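You operate a simulated robot arm through the tools that you are given. There is no shell and no other tool. Be economical: measure what you need, move in short steps, check, and stop when the job is done.

You run a simulated robot arm. Do the job below in one go: nothing can be reset, and whatever is moved stays where it is left.

JOB
Take the blue lens and put it on top of the white fume filter.

The check looks at the end state, three seconds after you hand in, the way a careful person would. Anything else that was tipped, shoved, dropped, spilled or broken makes it a failure.

ROBOT AND FRAMES
A 6-joint arm with a two-finger parallel gripper, fixed in place. Base frame: the origin is at the foot of the arm, x ahead of it, y to its left, z up; the work surface is at about z = 0. Lengths are in m, angles in degrees, forces in N, time in s.
With the tool pointing down near the work surface it reaches from about 0.18 to 0.46 m from the base axis. Its first joint turns from -70.0 to 70.0 degrees. Payload 1.9 kg.
The TCP is the grasp point between the finger pads, 0.023 m short of the fingertips. In the tool frame z runs along the fingers and y along their closing line. Largest opening 0.094 m; finger width 0.038, thickness 0.01; the body of the gripper, 0.054 by 0.096 m, starts 0.039 m behind the TCP.
Orientation is that of the tool frame in the base frame, as a unit quaternion [w, x, y, z]. With the fingers straight down and closing along the base's y, the tool's x points along the base's -x, its y along +y and its z along -z.

CONTROLS
- The arm moves only by the tool jog_arm. Its argument "motion" is a list of rows, each a list of 6 numbers: the shift along the tool's x, y, z in units of 400 mm (1.0 is 400 mm), then the turn, a rotation vector about the tool's x, y, z in units of 60 degrees (1.0 is 60 degrees). In form: [[tx, ty, tz, rx, ry, rz], ...]. A call has 1 to 8 rows; each row is the pose to reach, as a shift and turn from the pose commanded when the call began, along the tool's axes at that moment. "gripper" is the finger opening in m, from 0 to 0.094, set as the call begins (left out, the last holds). A call with a number of a shift or a turn outside -1 to 1 is refused whole. A row lasts 0.2 s, in which the tool goes at most 0.05 m and 8.6 degrees; a call with a longer step from one row to the next is refused whole, and so is a gripper value outside its range. A pose out of reach is approached as far as the arm can. The call stops where the force on the tool passes 40 N (or 10 N more than at its start, if that is more) or the arm is blocked; 0.2 s more then pass. The fingers move at their own pace (about 0.108 m/s each) and stop on an object; they squeeze with about 40 N. The grip force told is the motor's: it shows also when the fingers shut on nothing. Time passes only in rows, and 0.2 s behind the last, so rows that repeat a pose let the fingers close. It gives the time, the measured TCP pose, the force on the tool (base axes), the opening and the grip force at its end, in the units of the frame above (readings bear some noise).
- Cameras (640 x 400 px; columns grow to the right, rows downward): "scene" is fixed at [0.0808, 0.3414, 0.4355]; the picture's right is [-0.44, -0.90, 0.00], its down [-0.42, 0.20, -0.89] and it looks along [0.80, -0.39, -0.46] (base axes); focal length 214 px, centre (320, 200). "wrist" rides on the gripper at [-0.039, 0, -0.044] in the tool frame; the picture's right is [0.00, -1.00, 0.00], its down [0.97, 0.00, -0.24] and it looks along [0.24, 0.00, 0.97] (tool axes); focal length 218 px, centre (320, 200). There is no depth. A picture from a camera that has moved, and an enlarged one, comes with that camera's place and axes in the base frame and with its lens.
- get_image(camera): a new picture of that camera. No time passes.
- zoom(camera, box): a new picture of the part [left, top, right, bottom] of that camera's present view, enlarged. No time passes.
- sign_off(): hands the job in; it is judged then, once.

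Work in short steps. Places have to be worked out from the pictures, the camera data and where the tool is seen: move nearer, look again, correct. Check each grasp and each placing, and mend what went wrong. You have 90 turns and 36 pictures in all, those below and enlarged ones among them. Open the gripper and draw the arm clear of the work before you hand the job in, unless the task says otherwise; then end with one line.

The tools are called after "Request:" as name(argument=value, ...) on one line, values as JSON. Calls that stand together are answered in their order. jog_arm: Moves the arm, as the interface text tells. Its arguments: {"type":"object","properties":{"motion":{"type":"array","items":{"type":"array","items":{"type":"number"}}},"gripper":{"type":"number"}},"required":["motion"]} The other tools are called the same way: get_image (camera) takes a picture; zoom (camera, box) takes an enlarged picture of a part of a camera's view; sign_off () hands the job in.

At the start:

```text
time: 0.0
tool_pos: [0.2979, 0.1353, 0.3389]
orientation: [0.0, 0.0, 1.0, 0.0]
ft_force: [0.5, 0.5, 0.1]
opening: 0.0942
finger_force: 0.0
```

scene: 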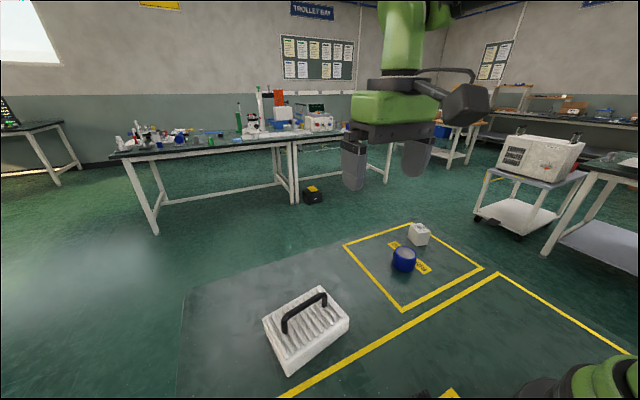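
wrist: 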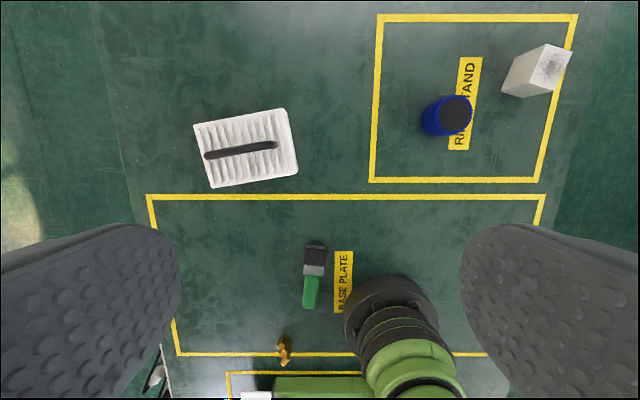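

The lens looks to be near (0.38, -0.06) and the filter near (0.33, 0.25). I'll zoom in on both to see their shapes.

Request:
zoom(camera="scene", box=[240, 260, 400, 380])

Request:
zoom(camera="scene", box=[360, 210, 460, 285])

Request:
zoom(camera="wrist", box=[180, 90, 320, 200])

```text
3.33 times, centred on (320, 320) of scene
camera zoom: at [0.0808, 0.3414, 0.4355], right [-0.44, -0.9, 0.0], down [-0.42, 0.2, -0.89], along [0.8, -0.39, -0.46], focal length 715 px, centre (320, -200)
```

zoom: 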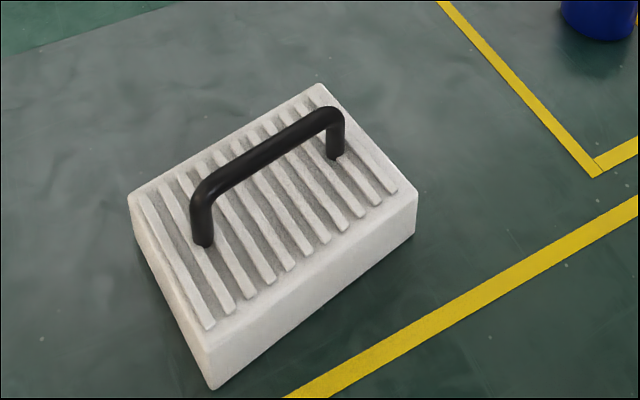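

```text
5.33 times, centred on (410, 248) of scene
camera zoom: at [0.0808, 0.3414, 0.4355], right [-0.44, -0.9, 0.0], down [-0.42, 0.2, -0.89], along [0.8, -0.39, -0.46], focal length 1144 px, centre (-160, -53)
```

zoom: 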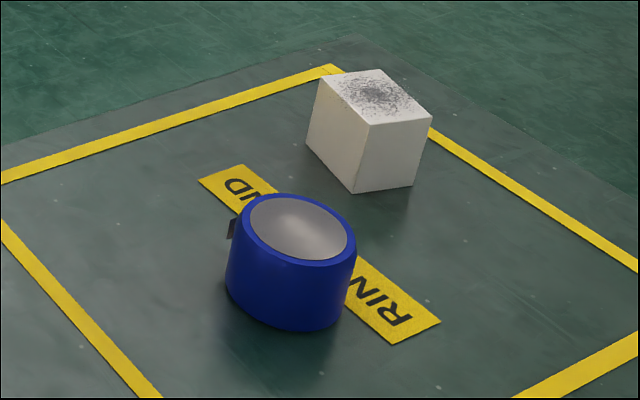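

```text
3.64 times, centred on (250, 145) of wrist
camera zoom: at [0.3362, 0.136, 0.3839], right [0.0, -1.0, 0.0], down [-0.97, 0.0, 0.24], along [-0.24, 0.0, -0.97], focal length 794 px, centre (574, 400)
```

zoom: 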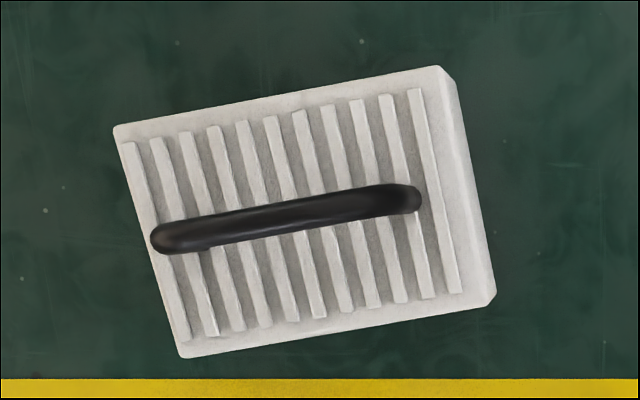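

The filter top is about 0.137 x 0.098 m at z ≈ 0.043, with a handle along its middle reaching z ≈ 0.088. That leaves the strip beside the handle for the lens. I'll move above the lens for a closer look at its size and the tab on its side.

Request:
jog_arm(motion=[[-0.022, -0.08, 0.054, 0, 0, 0], [-0.043, -0.16, 0.108, 0, 0, 0], [-0.065, -0.24, 0.161, 0, 0, 0], [-0.087, -0.32, 0.215, 0, 0, 0], [-0.108, -0.4, 0.269, 0, 0, 0], [-0.13, -0.4825, 0.3225, 0, 0, 0]])

Request:
get_image(camera="wrist")

```text
time: 1.4
tool_pos: [0.3478, -0.059, 0.2099]
orientation: [0.0, -0.001, 1.0, -0.001]
ft_force: [-0.6, 0.0, 0.4]
opening: 0.0938
finger_force: 0.2
```

```text
30 pictures are left
camera wrist: at [0.3873, -0.0581, 0.2541], right [0.0, -1.0, 0.0], down [-0.97, 0.0, 0.24], along [-0.24, 0.0, -0.97], focal length 218 px, centre (320, 200)
```

wrist: 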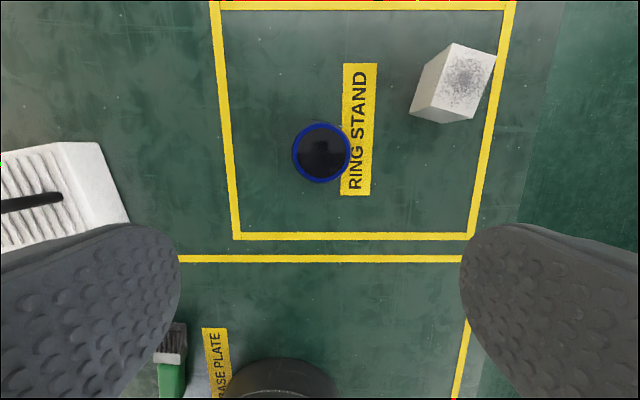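

Request:
zoom(camera="wrist", box=[272, 108, 372, 198])

```text
4.44 times, centred on (322, 153) of wrist
camera zoom: at [0.3873, -0.0581, 0.2541], right [0.0, -1.0, 0.0], down [-0.97, 0.0, 0.24], along [-0.24, 0.0, -0.97], focal length 970 px, centre (311, 409)
```

zoom: 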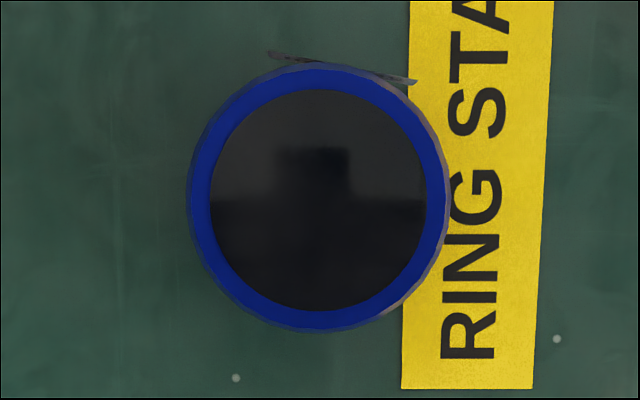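

The lens is about 0.056 m across and 0.042 m tall, centred near (0.3815, -0.0596), with a small tab on its +x side. The y closing line avoids the tab, so I'll align and descend to z ≈ 0.03 with the gripper open.

Request:
jog_arm(motion=[[-0.084, 0.0, 0.05, 0, 0, 0], [-0.084, 0.001, 0.15, 0, 0, 0], [-0.084, 0.001, 0.25, 0, 0, 0], [-0.084, 0.001, 0.33, 0, 0, 0], [-0.084, 0.001, 0.4, 0, 0, 0], [-0.084, 0.001, 0.45, 0, 0, 0]], gripper=0.094)

Request:
get_image(camera="wrist")

Request:
zoom(camera="scene", box=[340, 180, 500, 280])

```text
time: 2.8
tool_pos: [0.382, -0.0559, 0.0322]
orientation: [0.001, 0.0, 1.0, 0.0]
ft_force: [0.0, -0.1, 0.4]
opening: 0.0941
finger_force: 0.0
```

```text
28 pictures are left
camera wrist: at [0.4213, -0.0561, 0.0748], right [0.0, -1.0, 0.0], down [-0.97, 0.0, 0.24], along [-0.24, 0.0, -0.97], focal length 218 px, centre (320, 200)
```

wrist: 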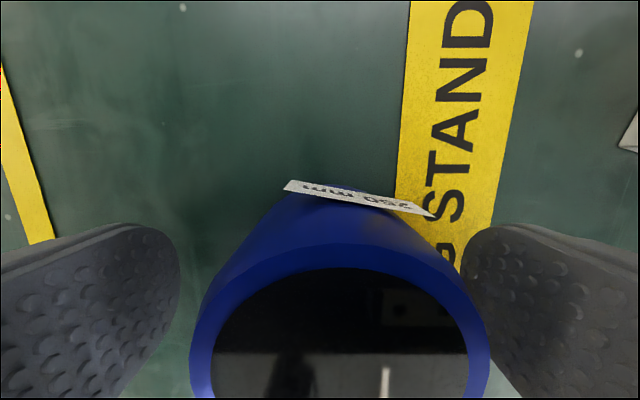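

```text
4.00 times, centred on (420, 230) of scene
camera zoom: at [0.0808, 0.3414, 0.4355], right [-0.44, -0.9, 0.0], down [-0.42, 0.2, -0.89], along [0.8, -0.39, -0.46], focal length 858 px, centre (-80, 80)
```

zoom: 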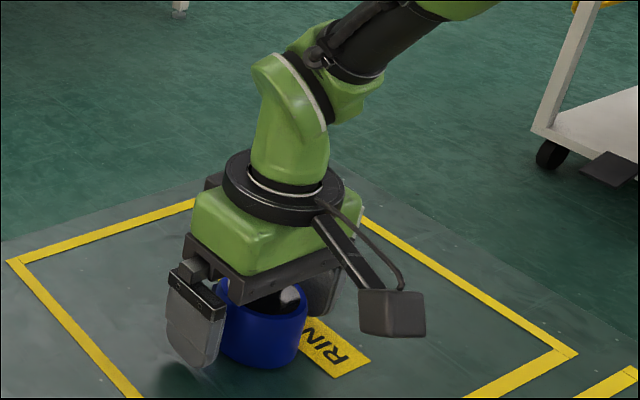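

The lens sits between the fingers, though the TCP is about 3 mm too far to +y. I'll correct that and close.

Request:
jog_arm(motion=[[0, -0.008, 0.003, 0, 0, 0], [0, -0.008, 0.003, 0, 0, 0]], gripper=0.094)

Request:
jog_arm(motion=[[0, 0, 0, 0, 0, 0], [0, 0, 0, 0, 0, 0], [0, 0, 0, 0, 0, 0], [0, 0, 0, 0, 0, 0]], gripper=0.04)

```text
time: 3.4
tool_pos: [0.3826, -0.0603, 0.0282]
orientation: [0.0, 0.0, 1.0, -0.002]
ft_force: [0.1, 0.7, 0.2]
opening: 0.0939
finger_force: 0.0
```

```text
time: 4.4
tool_pos: [0.3828, -0.0593, 0.0295]
orientation: [-0.001, 0.0, 1.0, 0.0]
ft_force: [-0.1, 0.1, 0.6]
opening: 0.0562
finger_force: 40.0
```

The grip is firm at 0.0562 m. I'll lift straight up and check it.

Request:
jog_arm(motion=[[0, 0, -0.05, 0, 0, 0], [0, 0, -0.15, 0, 0, 0], [0, 0, -0.25, 0, 0, 0], [0, 0, -0.35, 0, 0, 0], [0, 0, -0.43, 0, 0, 0]], gripper=0.04)

Request:
zoom(camera="scene", box=[340, 100, 500, 200])

```text
time: 5.6
tool_pos: [0.3824, -0.0588, 0.2019]
orientation: [0.0, 0.0, 1.0, 0.0]
ft_force: [0.0, -0.2, -1.7]
opening: 0.0559
finger_force: 39.6
```

```text
4.00 times, centred on (420, 150) of scene
camera zoom: at [0.0808, 0.3414, 0.4355], right [-0.44, -0.9, 0.0], down [-0.42, 0.2, -0.89], along [0.8, -0.39, -0.46], focal length 858 px, centre (-80, 400)
```

zoom: 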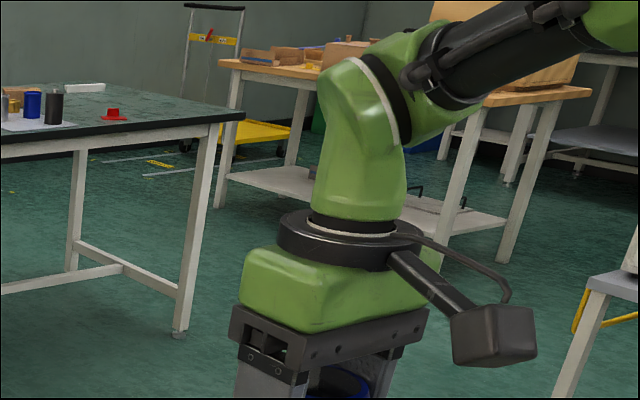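

The lift reading shows added load and the grip is holding. I'll carry the lens at this height to above the +x side of the filter, near (0.363, 0.256), turning to match its 10° yaw.

Request:
jog_arm(motion=[[0.006, 0.09, 0, 0, 0, 0], [0.012, 0.2, 0, 0, 0, -0.03], [0.018, 0.31, 0, 0, 0, -0.06], [0.025, 0.42, 0, 0, 0, -0.09], [0.031, 0.53, 0, 0, 0, -0.12], [0.037, 0.64, 0, 0, 0, -0.15], [0.043, 0.74, 0, 0, 0, -0.167], [0.0495, 0.788, 0, 0, 0, -0.167]], gripper=0.04)

Request:
get_image(camera="wrist")

Request:
get_image(camera="scene")

```text
time: 7.4
tool_pos: [0.3633, 0.2562, 0.2009]
orientation: [0.0, -0.087, 0.996, 0.001]
ft_force: [-0.9, -0.7, -2.1]
opening: 0.0562
finger_force: 40.0
```

```text
25 pictures are left
camera wrist: at [0.4009, 0.2627, 0.2457], right [0.17, -0.98, 0.0], down [-0.96, -0.17, 0.24], along [-0.24, -0.04, -0.97], focal length 218 px, centre (320, 200)
```

wrist: 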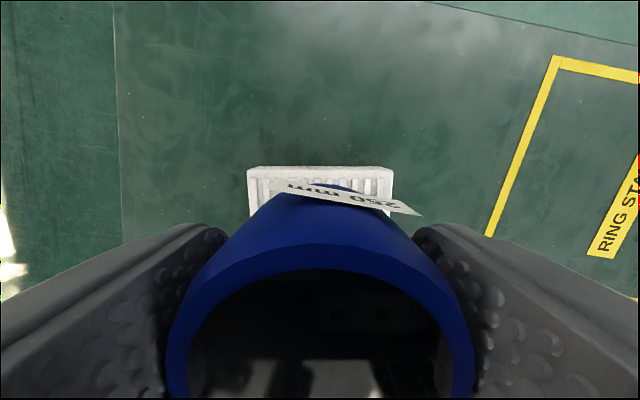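

```text
24 pictures are left
```

scene: 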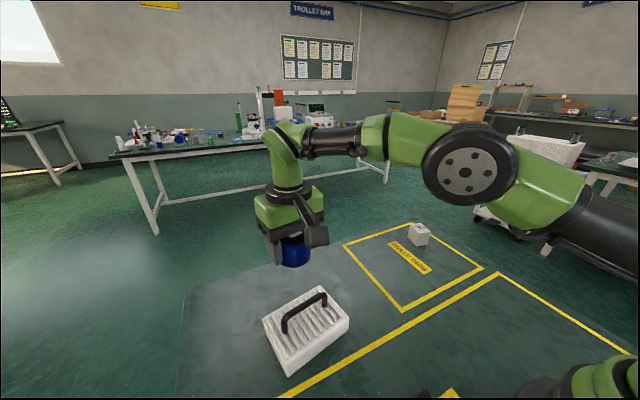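

The yaw and lateral centring match the filter. I'll zoom in on the filter's edge to refine the offset from the handle.

Request:
zoom(camera="wrist", box=[240, 150, 400, 250])

Request:
zoom(camera="scene", box=[256, 280, 356, 380])

```text
4.00 times, centred on (320, 200) of wrist
camera zoom: at [0.4009, 0.2627, 0.2457], right [0.17, -0.98, 0.0], down [-0.96, -0.17, 0.24], along [-0.24, -0.04, -0.97], focal length 873 px, centre (320, 200)
```

zoom: 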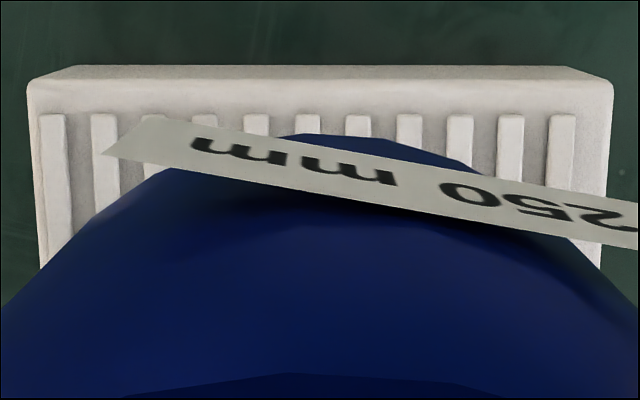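

```text
4.00 times, centred on (306, 330) of scene
camera zoom: at [0.0808, 0.3414, 0.4355], right [-0.44, -0.9, 0.0], down [-0.42, 0.2, -0.89], along [0.8, -0.39, -0.46], focal length 858 px, centre (376, -320)
```

zoom: 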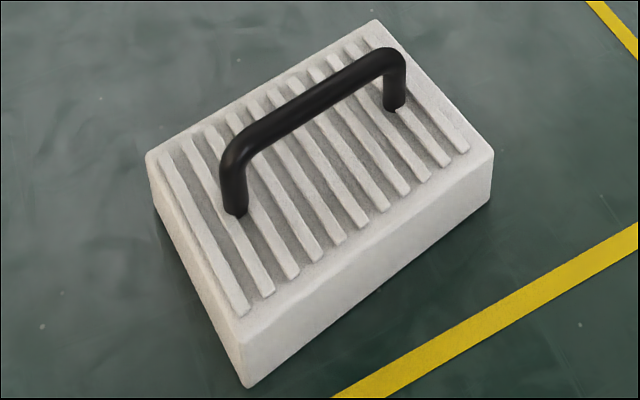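

The far edge is about 16 mm beyond the TCP and the rib ends about 9 mm beyond it. The handle gap is only 1–3 mm, so I'll shift 2 mm outward and come down to just above the handle top before checking.

Request:
jog_arm(motion=[[-0.005, 0, 0.06, 0, 0, 0], [-0.005, 0, 0.13, 0, 0, 0], [-0.005, 0, 0.19, 0, 0, 0], [-0.005, 0, 0.19, 0, 0, 0]], gripper=0.04)

Request:
zoom(camera="scene", box=[240, 230, 380, 370])

Request:
zoom(camera="wrist", box=[200, 110, 440, 260])

```text
time: 8.4
tool_pos: [0.3645, 0.2553, 0.1243]
orientation: [0.0, -0.088, 0.996, 0.0]
ft_force: [-0.4, -0.6, -1.4]
opening: 0.056
finger_force: 39.9
```

```text
2.86 times, centred on (310, 300) of scene
camera zoom: at [0.0808, 0.3414, 0.4355], right [-0.44, -0.9, 0.0], down [-0.42, 0.2, -0.89], along [0.8, -0.39, -0.46], focal length 613 px, centre (349, -86)
```

zoom: 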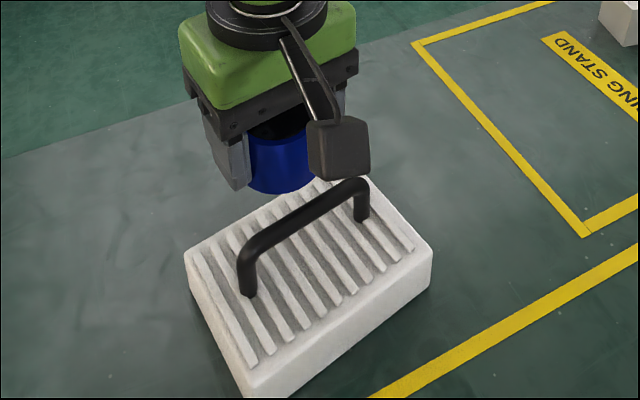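

```text
2.67 times, centred on (320, 185) of wrist
camera zoom: at [0.4029, 0.2626, 0.1698], right [0.17, -0.98, 0.0], down [-0.96, -0.17, 0.24], along [-0.24, -0.04, -0.97], focal length 582 px, centre (320, 240)
```

zoom: 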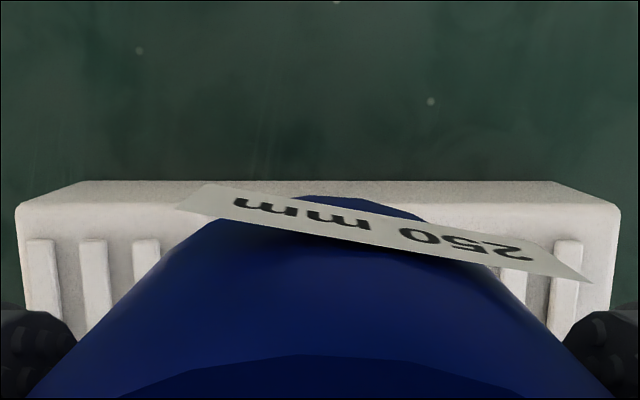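

The first overhead view puts the handle line at n ≈ 0.368 and the far edge at 0.418, against the TCP at 0.4035. I'll go 2 mm further outward for handle clearance, then descend partway while watching the force.

Request:
jog_arm(motion=[[-0.0055, 0, 0, 0, 0, 0], [-0.0055, 0, 0.02, 0, 0, 0], [-0.0055, 0, 0.045, 0, 0, 0], [-0.0055, 0, 0.07, 0, 0, 0], [-0.0055, 0, 0.07, 0, 0, 0]], gripper=0.04)

Request:
zoom(camera="scene", box=[240, 230, 380, 370])

Request:
zoom(camera="wrist", box=[160, 110, 480, 310])

```text
time: 9.6
tool_pos: [0.3657, 0.2559, 0.0983]
orientation: [0.0, -0.087, 0.996, 0.0]
ft_force: [0.3, -0.1, -1.9]
opening: 0.0562
finger_force: 39.9
```

```text
2.86 times, centred on (310, 300) of scene
camera zoom: at [0.0808, 0.3414, 0.4355], right [-0.44, -0.9, 0.0], down [-0.42, 0.2, -0.89], along [0.8, -0.39, -0.46], focal length 613 px, centre (349, -86)
```

zoom: 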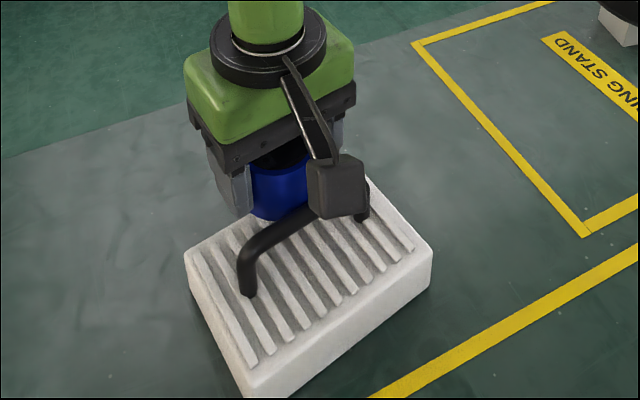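

```text
2.00 times, centred on (320, 210) of wrist
camera zoom: at [0.4052, 0.2628, 0.1413], right [0.17, -0.98, 0.0], down [-0.96, -0.17, 0.24], along [-0.24, -0.04, -0.97], focal length 436 px, centre (320, 180)
```

zoom: 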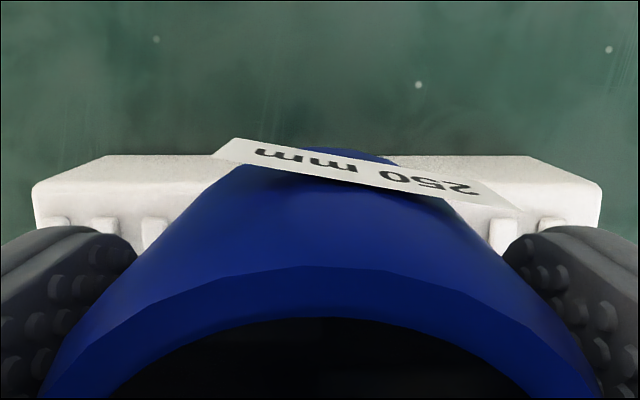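

There is no contact force, and the lens is beside the handle bar and below its top. I'll continue down to just above the ribs.

Request:
jog_arm(motion=[[0, 0, 0.015, 0, 0, 0], [0, 0, 0.03, 0, 0, 0], [0, 0, 0.045, 0, 0, 0], [0, 0, 0.05, 0, 0, 0], [0, 0, 0.05, 0, 0, 0]], gripper=0.04)

Request:
zoom(camera="scene", box=[240, 230, 380, 370])

```text
time: 10.8
tool_pos: [0.3667, 0.254, 0.0776]
orientation: [-0.001, -0.087, 0.996, 0.0]
ft_force: [0.3, -0.1, -2.3]
opening: 0.0561
finger_force: 40.2
```

```text
2.86 times, centred on (310, 300) of scene
camera zoom: at [0.0808, 0.3414, 0.4355], right [-0.44, -0.9, 0.0], down [-0.42, 0.2, -0.89], along [0.8, -0.39, -0.46], focal length 613 px, centre (349, -86)
```

zoom: 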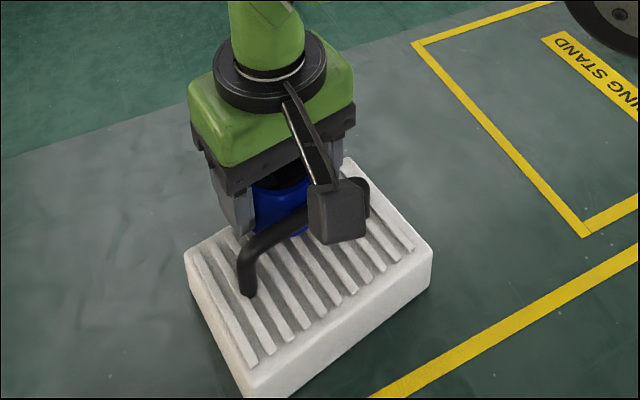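

Still no contact, with the lens bottom about 3 mm above the ribs. I'll creep down 2 mm.

Request:
jog_arm(motion=[[0, 0, 0.0025, 0, 0, 0], [0, 0, 0.005, 0, 0, 0], [0, 0, 0.005, 0, 0, 0]], gripper=0.04)

```text
time: 11.6
tool_pos: [0.3683, 0.2559, 0.0751]
orientation: [0.0, -0.087, 0.996, 0.0]
ft_force: [0.1, 0.3, -1.5]
opening: 0.0559
finger_force: 39.7
```

No contact yet, so I'll go down another 1 mm.

Request:
jog_arm(motion=[[0, 0, 0.0025, 0, 0, 0], [0, 0, 0.0025, 0, 0, 0]], gripper=0.04)

Request:
jog_arm(motion=[[0, 0, 0.0025, 0, 0, 0], [0, 0, 0.0025, 0, 0, 0]], gripper=0.04)

```text
time: 12.2
tool_pos: [0.3676, 0.2555, 0.0734]
orientation: [0.0, -0.086, 0.996, 0.0]
ft_force: [-0.9, 0.0, -1.4]
opening: 0.0561
finger_force: 40.2
```

```text
time: 12.8
tool_pos: [0.3672, 0.2561, 0.073]
orientation: [0.0, -0.087, 0.996, 0.0]
ft_force: [-0.3, -0.6, -1.7]
opening: 0.056
finger_force: 40.1
```

No contact still, so I'll keep creeping down 1 mm at a time.

Request:
jog_arm(motion=[[0, 0, 0.0025, 0, 0, 0], [0, 0, 0.0025, 0, 0, 0]], gripper=0.04)

Request:
jog_arm(motion=[[0, 0, 0.0025, 0, 0, 0], [0, 0, 0.0025, 0, 0, 0]], gripper=0.04)

Request:
zoom(camera="wrist", box=[160, 110, 480, 310])

```text
time: 13.4
tool_pos: [0.3668, 0.2556, 0.0715]
orientation: [-0.001, -0.087, 0.996, 0.0]
ft_force: [-0.3, -0.3, -0.7]
opening: 0.0559
finger_force: 39.5
```

```text
time: 14.0
tool_pos: [0.3669, 0.2546, 0.0709]
orientation: [0.0, -0.087, 0.996, -0.001]
ft_force: [0.4, 0.9, -3.3]
opening: 0.0555
finger_force: 40.5
```

```text
2.00 times, centred on (320, 210) of wrist
camera zoom: at [0.4055, 0.2626, 0.1158], right [0.17, -0.98, 0.0], down [-0.96, -0.17, 0.24], along [-0.24, -0.04, -0.97], focal length 436 px, centre (320, 180)
```

zoom: 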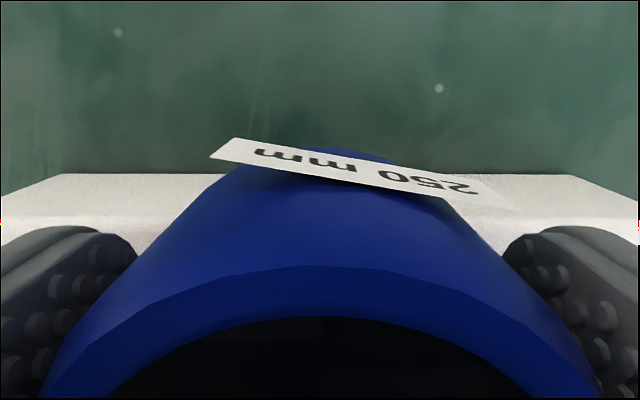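

There's still no upward reaction, so I'll continue down gently.

Request:
jog_arm(motion=[[0, 0, 0.0025, 0, 0, 0], [0, 0, 0.0025, 0, 0, 0]], gripper=0.04)

Request:
jog_arm(motion=[[0, 0, 0.0015, 0, 0, 0], [0, 0, 0.0015, 0, 0, 0]], gripper=0.04)

```text
time: 14.6
tool_pos: [0.3676, 0.2561, 0.0696]
orientation: [0.0, -0.088, 0.996, 0.0]
ft_force: [-0.6, 0.0, -2.0]
opening: 0.0558
finger_force: 40.4
```

```text
time: 15.2
tool_pos: [0.367, 0.2552, 0.0698]
orientation: [0.0, -0.087, 0.996, -0.001]
ft_force: [-0.4, -0.6, -1.1]
opening: 0.0558
finger_force: 39.6
```

Request:
zoom(camera="scene", box=[270, 250, 350, 310])

```text
6.67 times, centred on (310, 280) of scene
camera zoom: at [0.0808, 0.3414, 0.4355], right [-0.44, -0.9, 0.0], down [-0.42, 0.2, -0.89], along [0.8, -0.39, -0.46], focal length 1430 px, centre (387, -333)
```

zoom: 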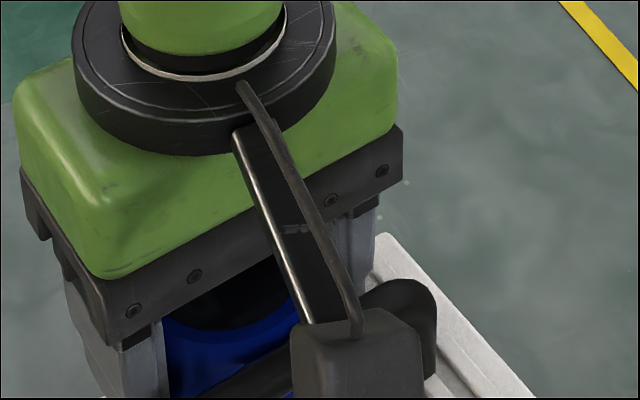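

No contact so far and nothing looks obstructed, so I'll keep creeping down.

Request:
jog_arm(motion=[[0, 0, 0.0025, 0, 0, 0], [0, 0, 0.0025, 0, 0, 0]], gripper=0.04)

Request:
jog_arm(motion=[[0, 0, 0.0025, 0, 0, 0], [0, 0, 0.0025, 0, 0, 0]], gripper=0.04)

```text
time: 15.8
tool_pos: [0.368, 0.2558, 0.0694]
orientation: [0.0, -0.087, 0.996, 0.001]
ft_force: [-2.9, -2.5, 12.5]
opening: 0.0559
finger_force: 39.7
```

```text
time: 16.4
tool_pos: [0.3672, 0.2562, 0.0699]
orientation: [0.002, -0.087, 0.996, 0.001]
ft_force: [-4.8, -7.0, 32.9]
opening: 0.0561
finger_force: 40.1
```

Contact came at TCP z ≈ 0.069, which puts the rib top near 0.040 and agrees with the wrist-edge estimate. I'll ease off to relieve the press and look before releasing.

Request:
jog_arm(motion=[[0, 0, -0.0035, 0, 0, 0], [0, 0, -0.0035, 0, 0, 0]], gripper=0.04)

Request:
get_image(camera="wrist")

Request:
zoom(camera="scene", box=[240, 230, 380, 370])

```text
time: 17.0
tool_pos: [0.3675, 0.2559, 0.0687]
orientation: [0.001, -0.087, 0.996, 0.001]
ft_force: [4.1, 3.8, 14.4]
opening: 0.0559
finger_force: 40.0
```

```text
14 pictures are left
camera wrist: at [0.4057, 0.2634, 0.1136], right [0.17, -0.98, 0.0], down [-0.96, -0.17, 0.24], along [-0.24, -0.04, -0.97], focal length 218 px, centre (320, 200)
```

wrist: 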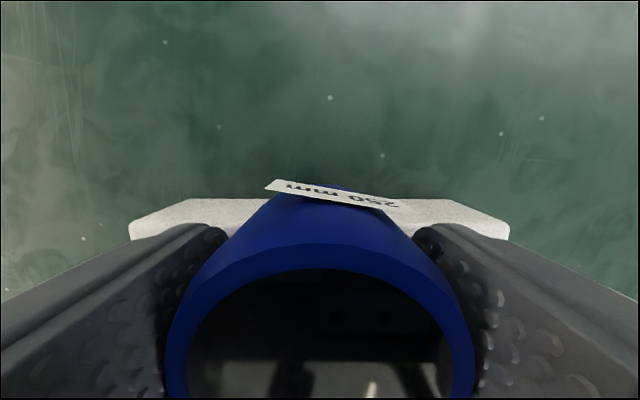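

```text
2.86 times, centred on (310, 300) of scene
camera zoom: at [0.0808, 0.3414, 0.4355], right [-0.44, -0.9, 0.0], down [-0.42, 0.2, -0.89], along [0.8, -0.39, -0.46], focal length 613 px, centre (349, -86)
```

zoom: 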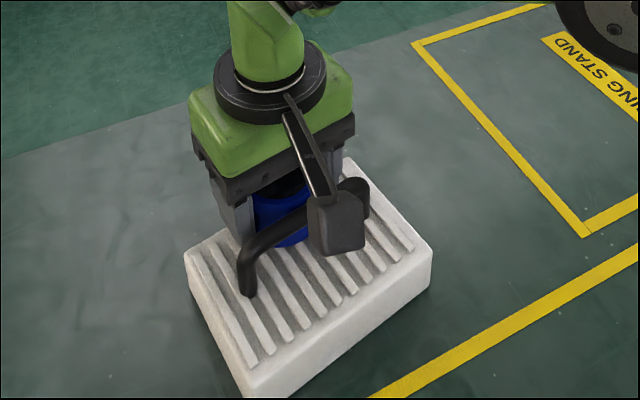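

The filter hasn't moved, and the edge is about where I expected. I'll ease up a little more to remove the residual press.

Request:
jog_arm(motion=[[0, 0, -0.0015, 0, 0, 0], [0, 0, -0.0015, 0, 0, 0]], gripper=0.04)

```text
time: 17.6
tool_pos: [0.3677, 0.2557, 0.0692]
orientation: [0.0, -0.086, 0.996, 0.001]
ft_force: [0.2, 2.3, 6.2]
opening: 0.0561
finger_force: 39.3
```

Only light contact remains (6 N). I'll open just a few millimetres so I can see whether the lens stays upright.

Request:
jog_arm(motion=[[0, 0, 0, 0, 0, 0], [0, 0, 0, 0, 0, 0], [0, 0, 0, 0, 0, 0]], gripper=0.064)

Request:
get_image(camera="wrist")

Request:
zoom(camera="scene", box=[260, 250, 360, 320])

```text
time: 18.4
tool_pos: [0.367, 0.2557, 0.07]
orientation: [0.0, -0.087, 0.996, 0.0]
ft_force: [0.5, 0.1, -0.1]
opening: 0.0642
finger_force: 0.0
```

```text
12 pictures are left
camera wrist: at [0.4057, 0.2629, 0.1142], right [0.17, -0.98, 0.0], down [-0.96, -0.17, 0.24], along [-0.24, -0.04, -0.97], focal length 218 px, centre (320, 200)
```

wrist: 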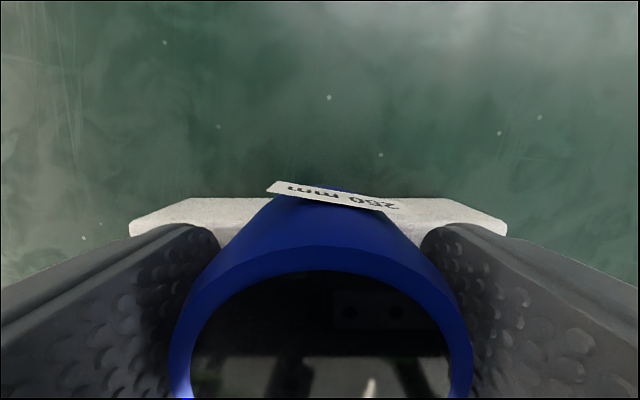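

```text
5.71 times, centred on (310, 285) of scene
camera zoom: at [0.0808, 0.3414, 0.4355], right [-0.44, -0.9, 0.0], down [-0.42, 0.2, -0.89], along [0.8, -0.39, -0.46], focal length 1226 px, centre (377, -286)
```

zoom: 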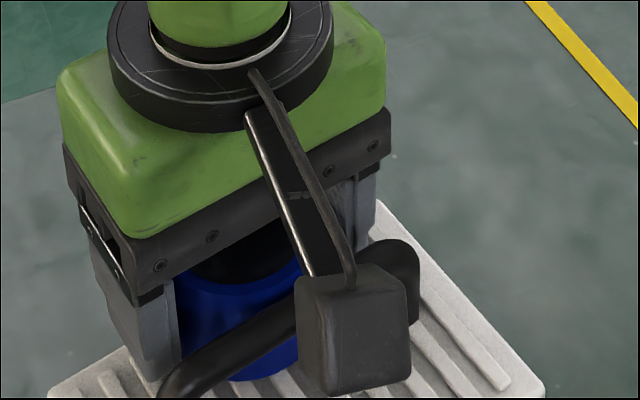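

The lens stayed level after release. I'll open further and rise straight up.

Request:
jog_arm(motion=[[0, 0, 0, 0, 0, 0], [0, 0, 0, 0, 0, 0], [0, 0, -0.025, 0, 0, 0], [0, 0, -0.075, 0, 0, 0], [0, 0, -0.15, 0, 0, 0], [0, 0, -0.25, 0, 0, 0], [0, 0, -0.35, 0, 0, 0]], gripper=0.09)

Request:
zoom(camera="scene", box=[240, 230, 380, 370])

Request:
get_image(camera="wrist")

```text
time: 20.0
tool_pos: [0.3661, 0.2548, 0.2108]
orientation: [0.0, -0.087, 0.996, 0.0]
ft_force: [0.2, -0.1, -0.6]
opening: 0.0899
finger_force: 0.0
```

```text
2.86 times, centred on (310, 300) of scene
camera zoom: at [0.0808, 0.3414, 0.4355], right [-0.44, -0.9, 0.0], down [-0.42, 0.2, -0.89], along [0.8, -0.39, -0.46], focal length 613 px, centre (349, -86)
```

zoom: 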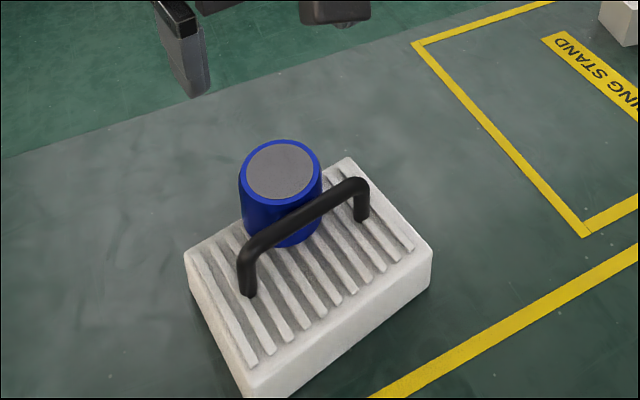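

```text
9 pictures are left
camera wrist: at [0.4055, 0.2627, 0.2544], right [0.17, -0.98, 0.0], down [-0.96, -0.17, 0.24], along [-0.24, -0.04, -0.97], focal length 218 px, centre (320, 200)
```

wrist: 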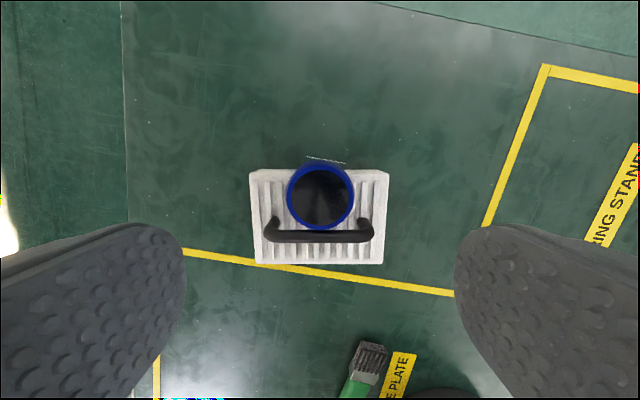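

The lens rests level on the filter beside the handle, and the filter hasn't moved. I'll draw the arm clear and take one last look.

Request:
jog_arm(motion=[[0.02, -0.05, -0.08, 0, 0, 0], [0.04, -0.15, -0.12, 0, 0, 0], [0.06, -0.25, -0.15, 0, 0, 0], [0.08, -0.35, -0.18, 0, 0, 0], [0.08, -0.45, -0.2, 0, 0, 0], [0.08, -0.45, -0.2, 0, 0, 0]], gripper=0.09)

Request:
get_image(camera="scene")

```text
time: 21.4
tool_pos: [0.3668, 0.0712, 0.2889]
orientation: [0.0, -0.086, 0.996, 0.0]
ft_force: [0.5, -0.2, 0.8]
opening: 0.09
finger_force: 0.1
```

```text
8 pictures are left
```

scene: 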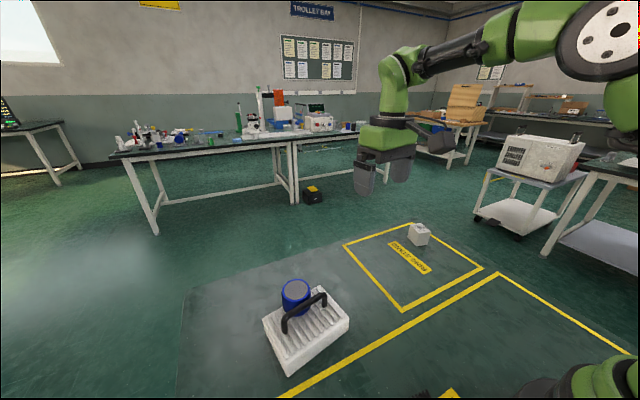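

The lens is stable on the filter, the other objects look undisturbed and the arm is clear, so I'm handing in.

Request:
sign_off()

```text
The job is handed in.
```

The blue lens is sitting level on top of the white fume filter, beside its handle and slightly over the filter's outer edge; the gripper is open, the arm is clear, and the last picture shows nothing else moved.
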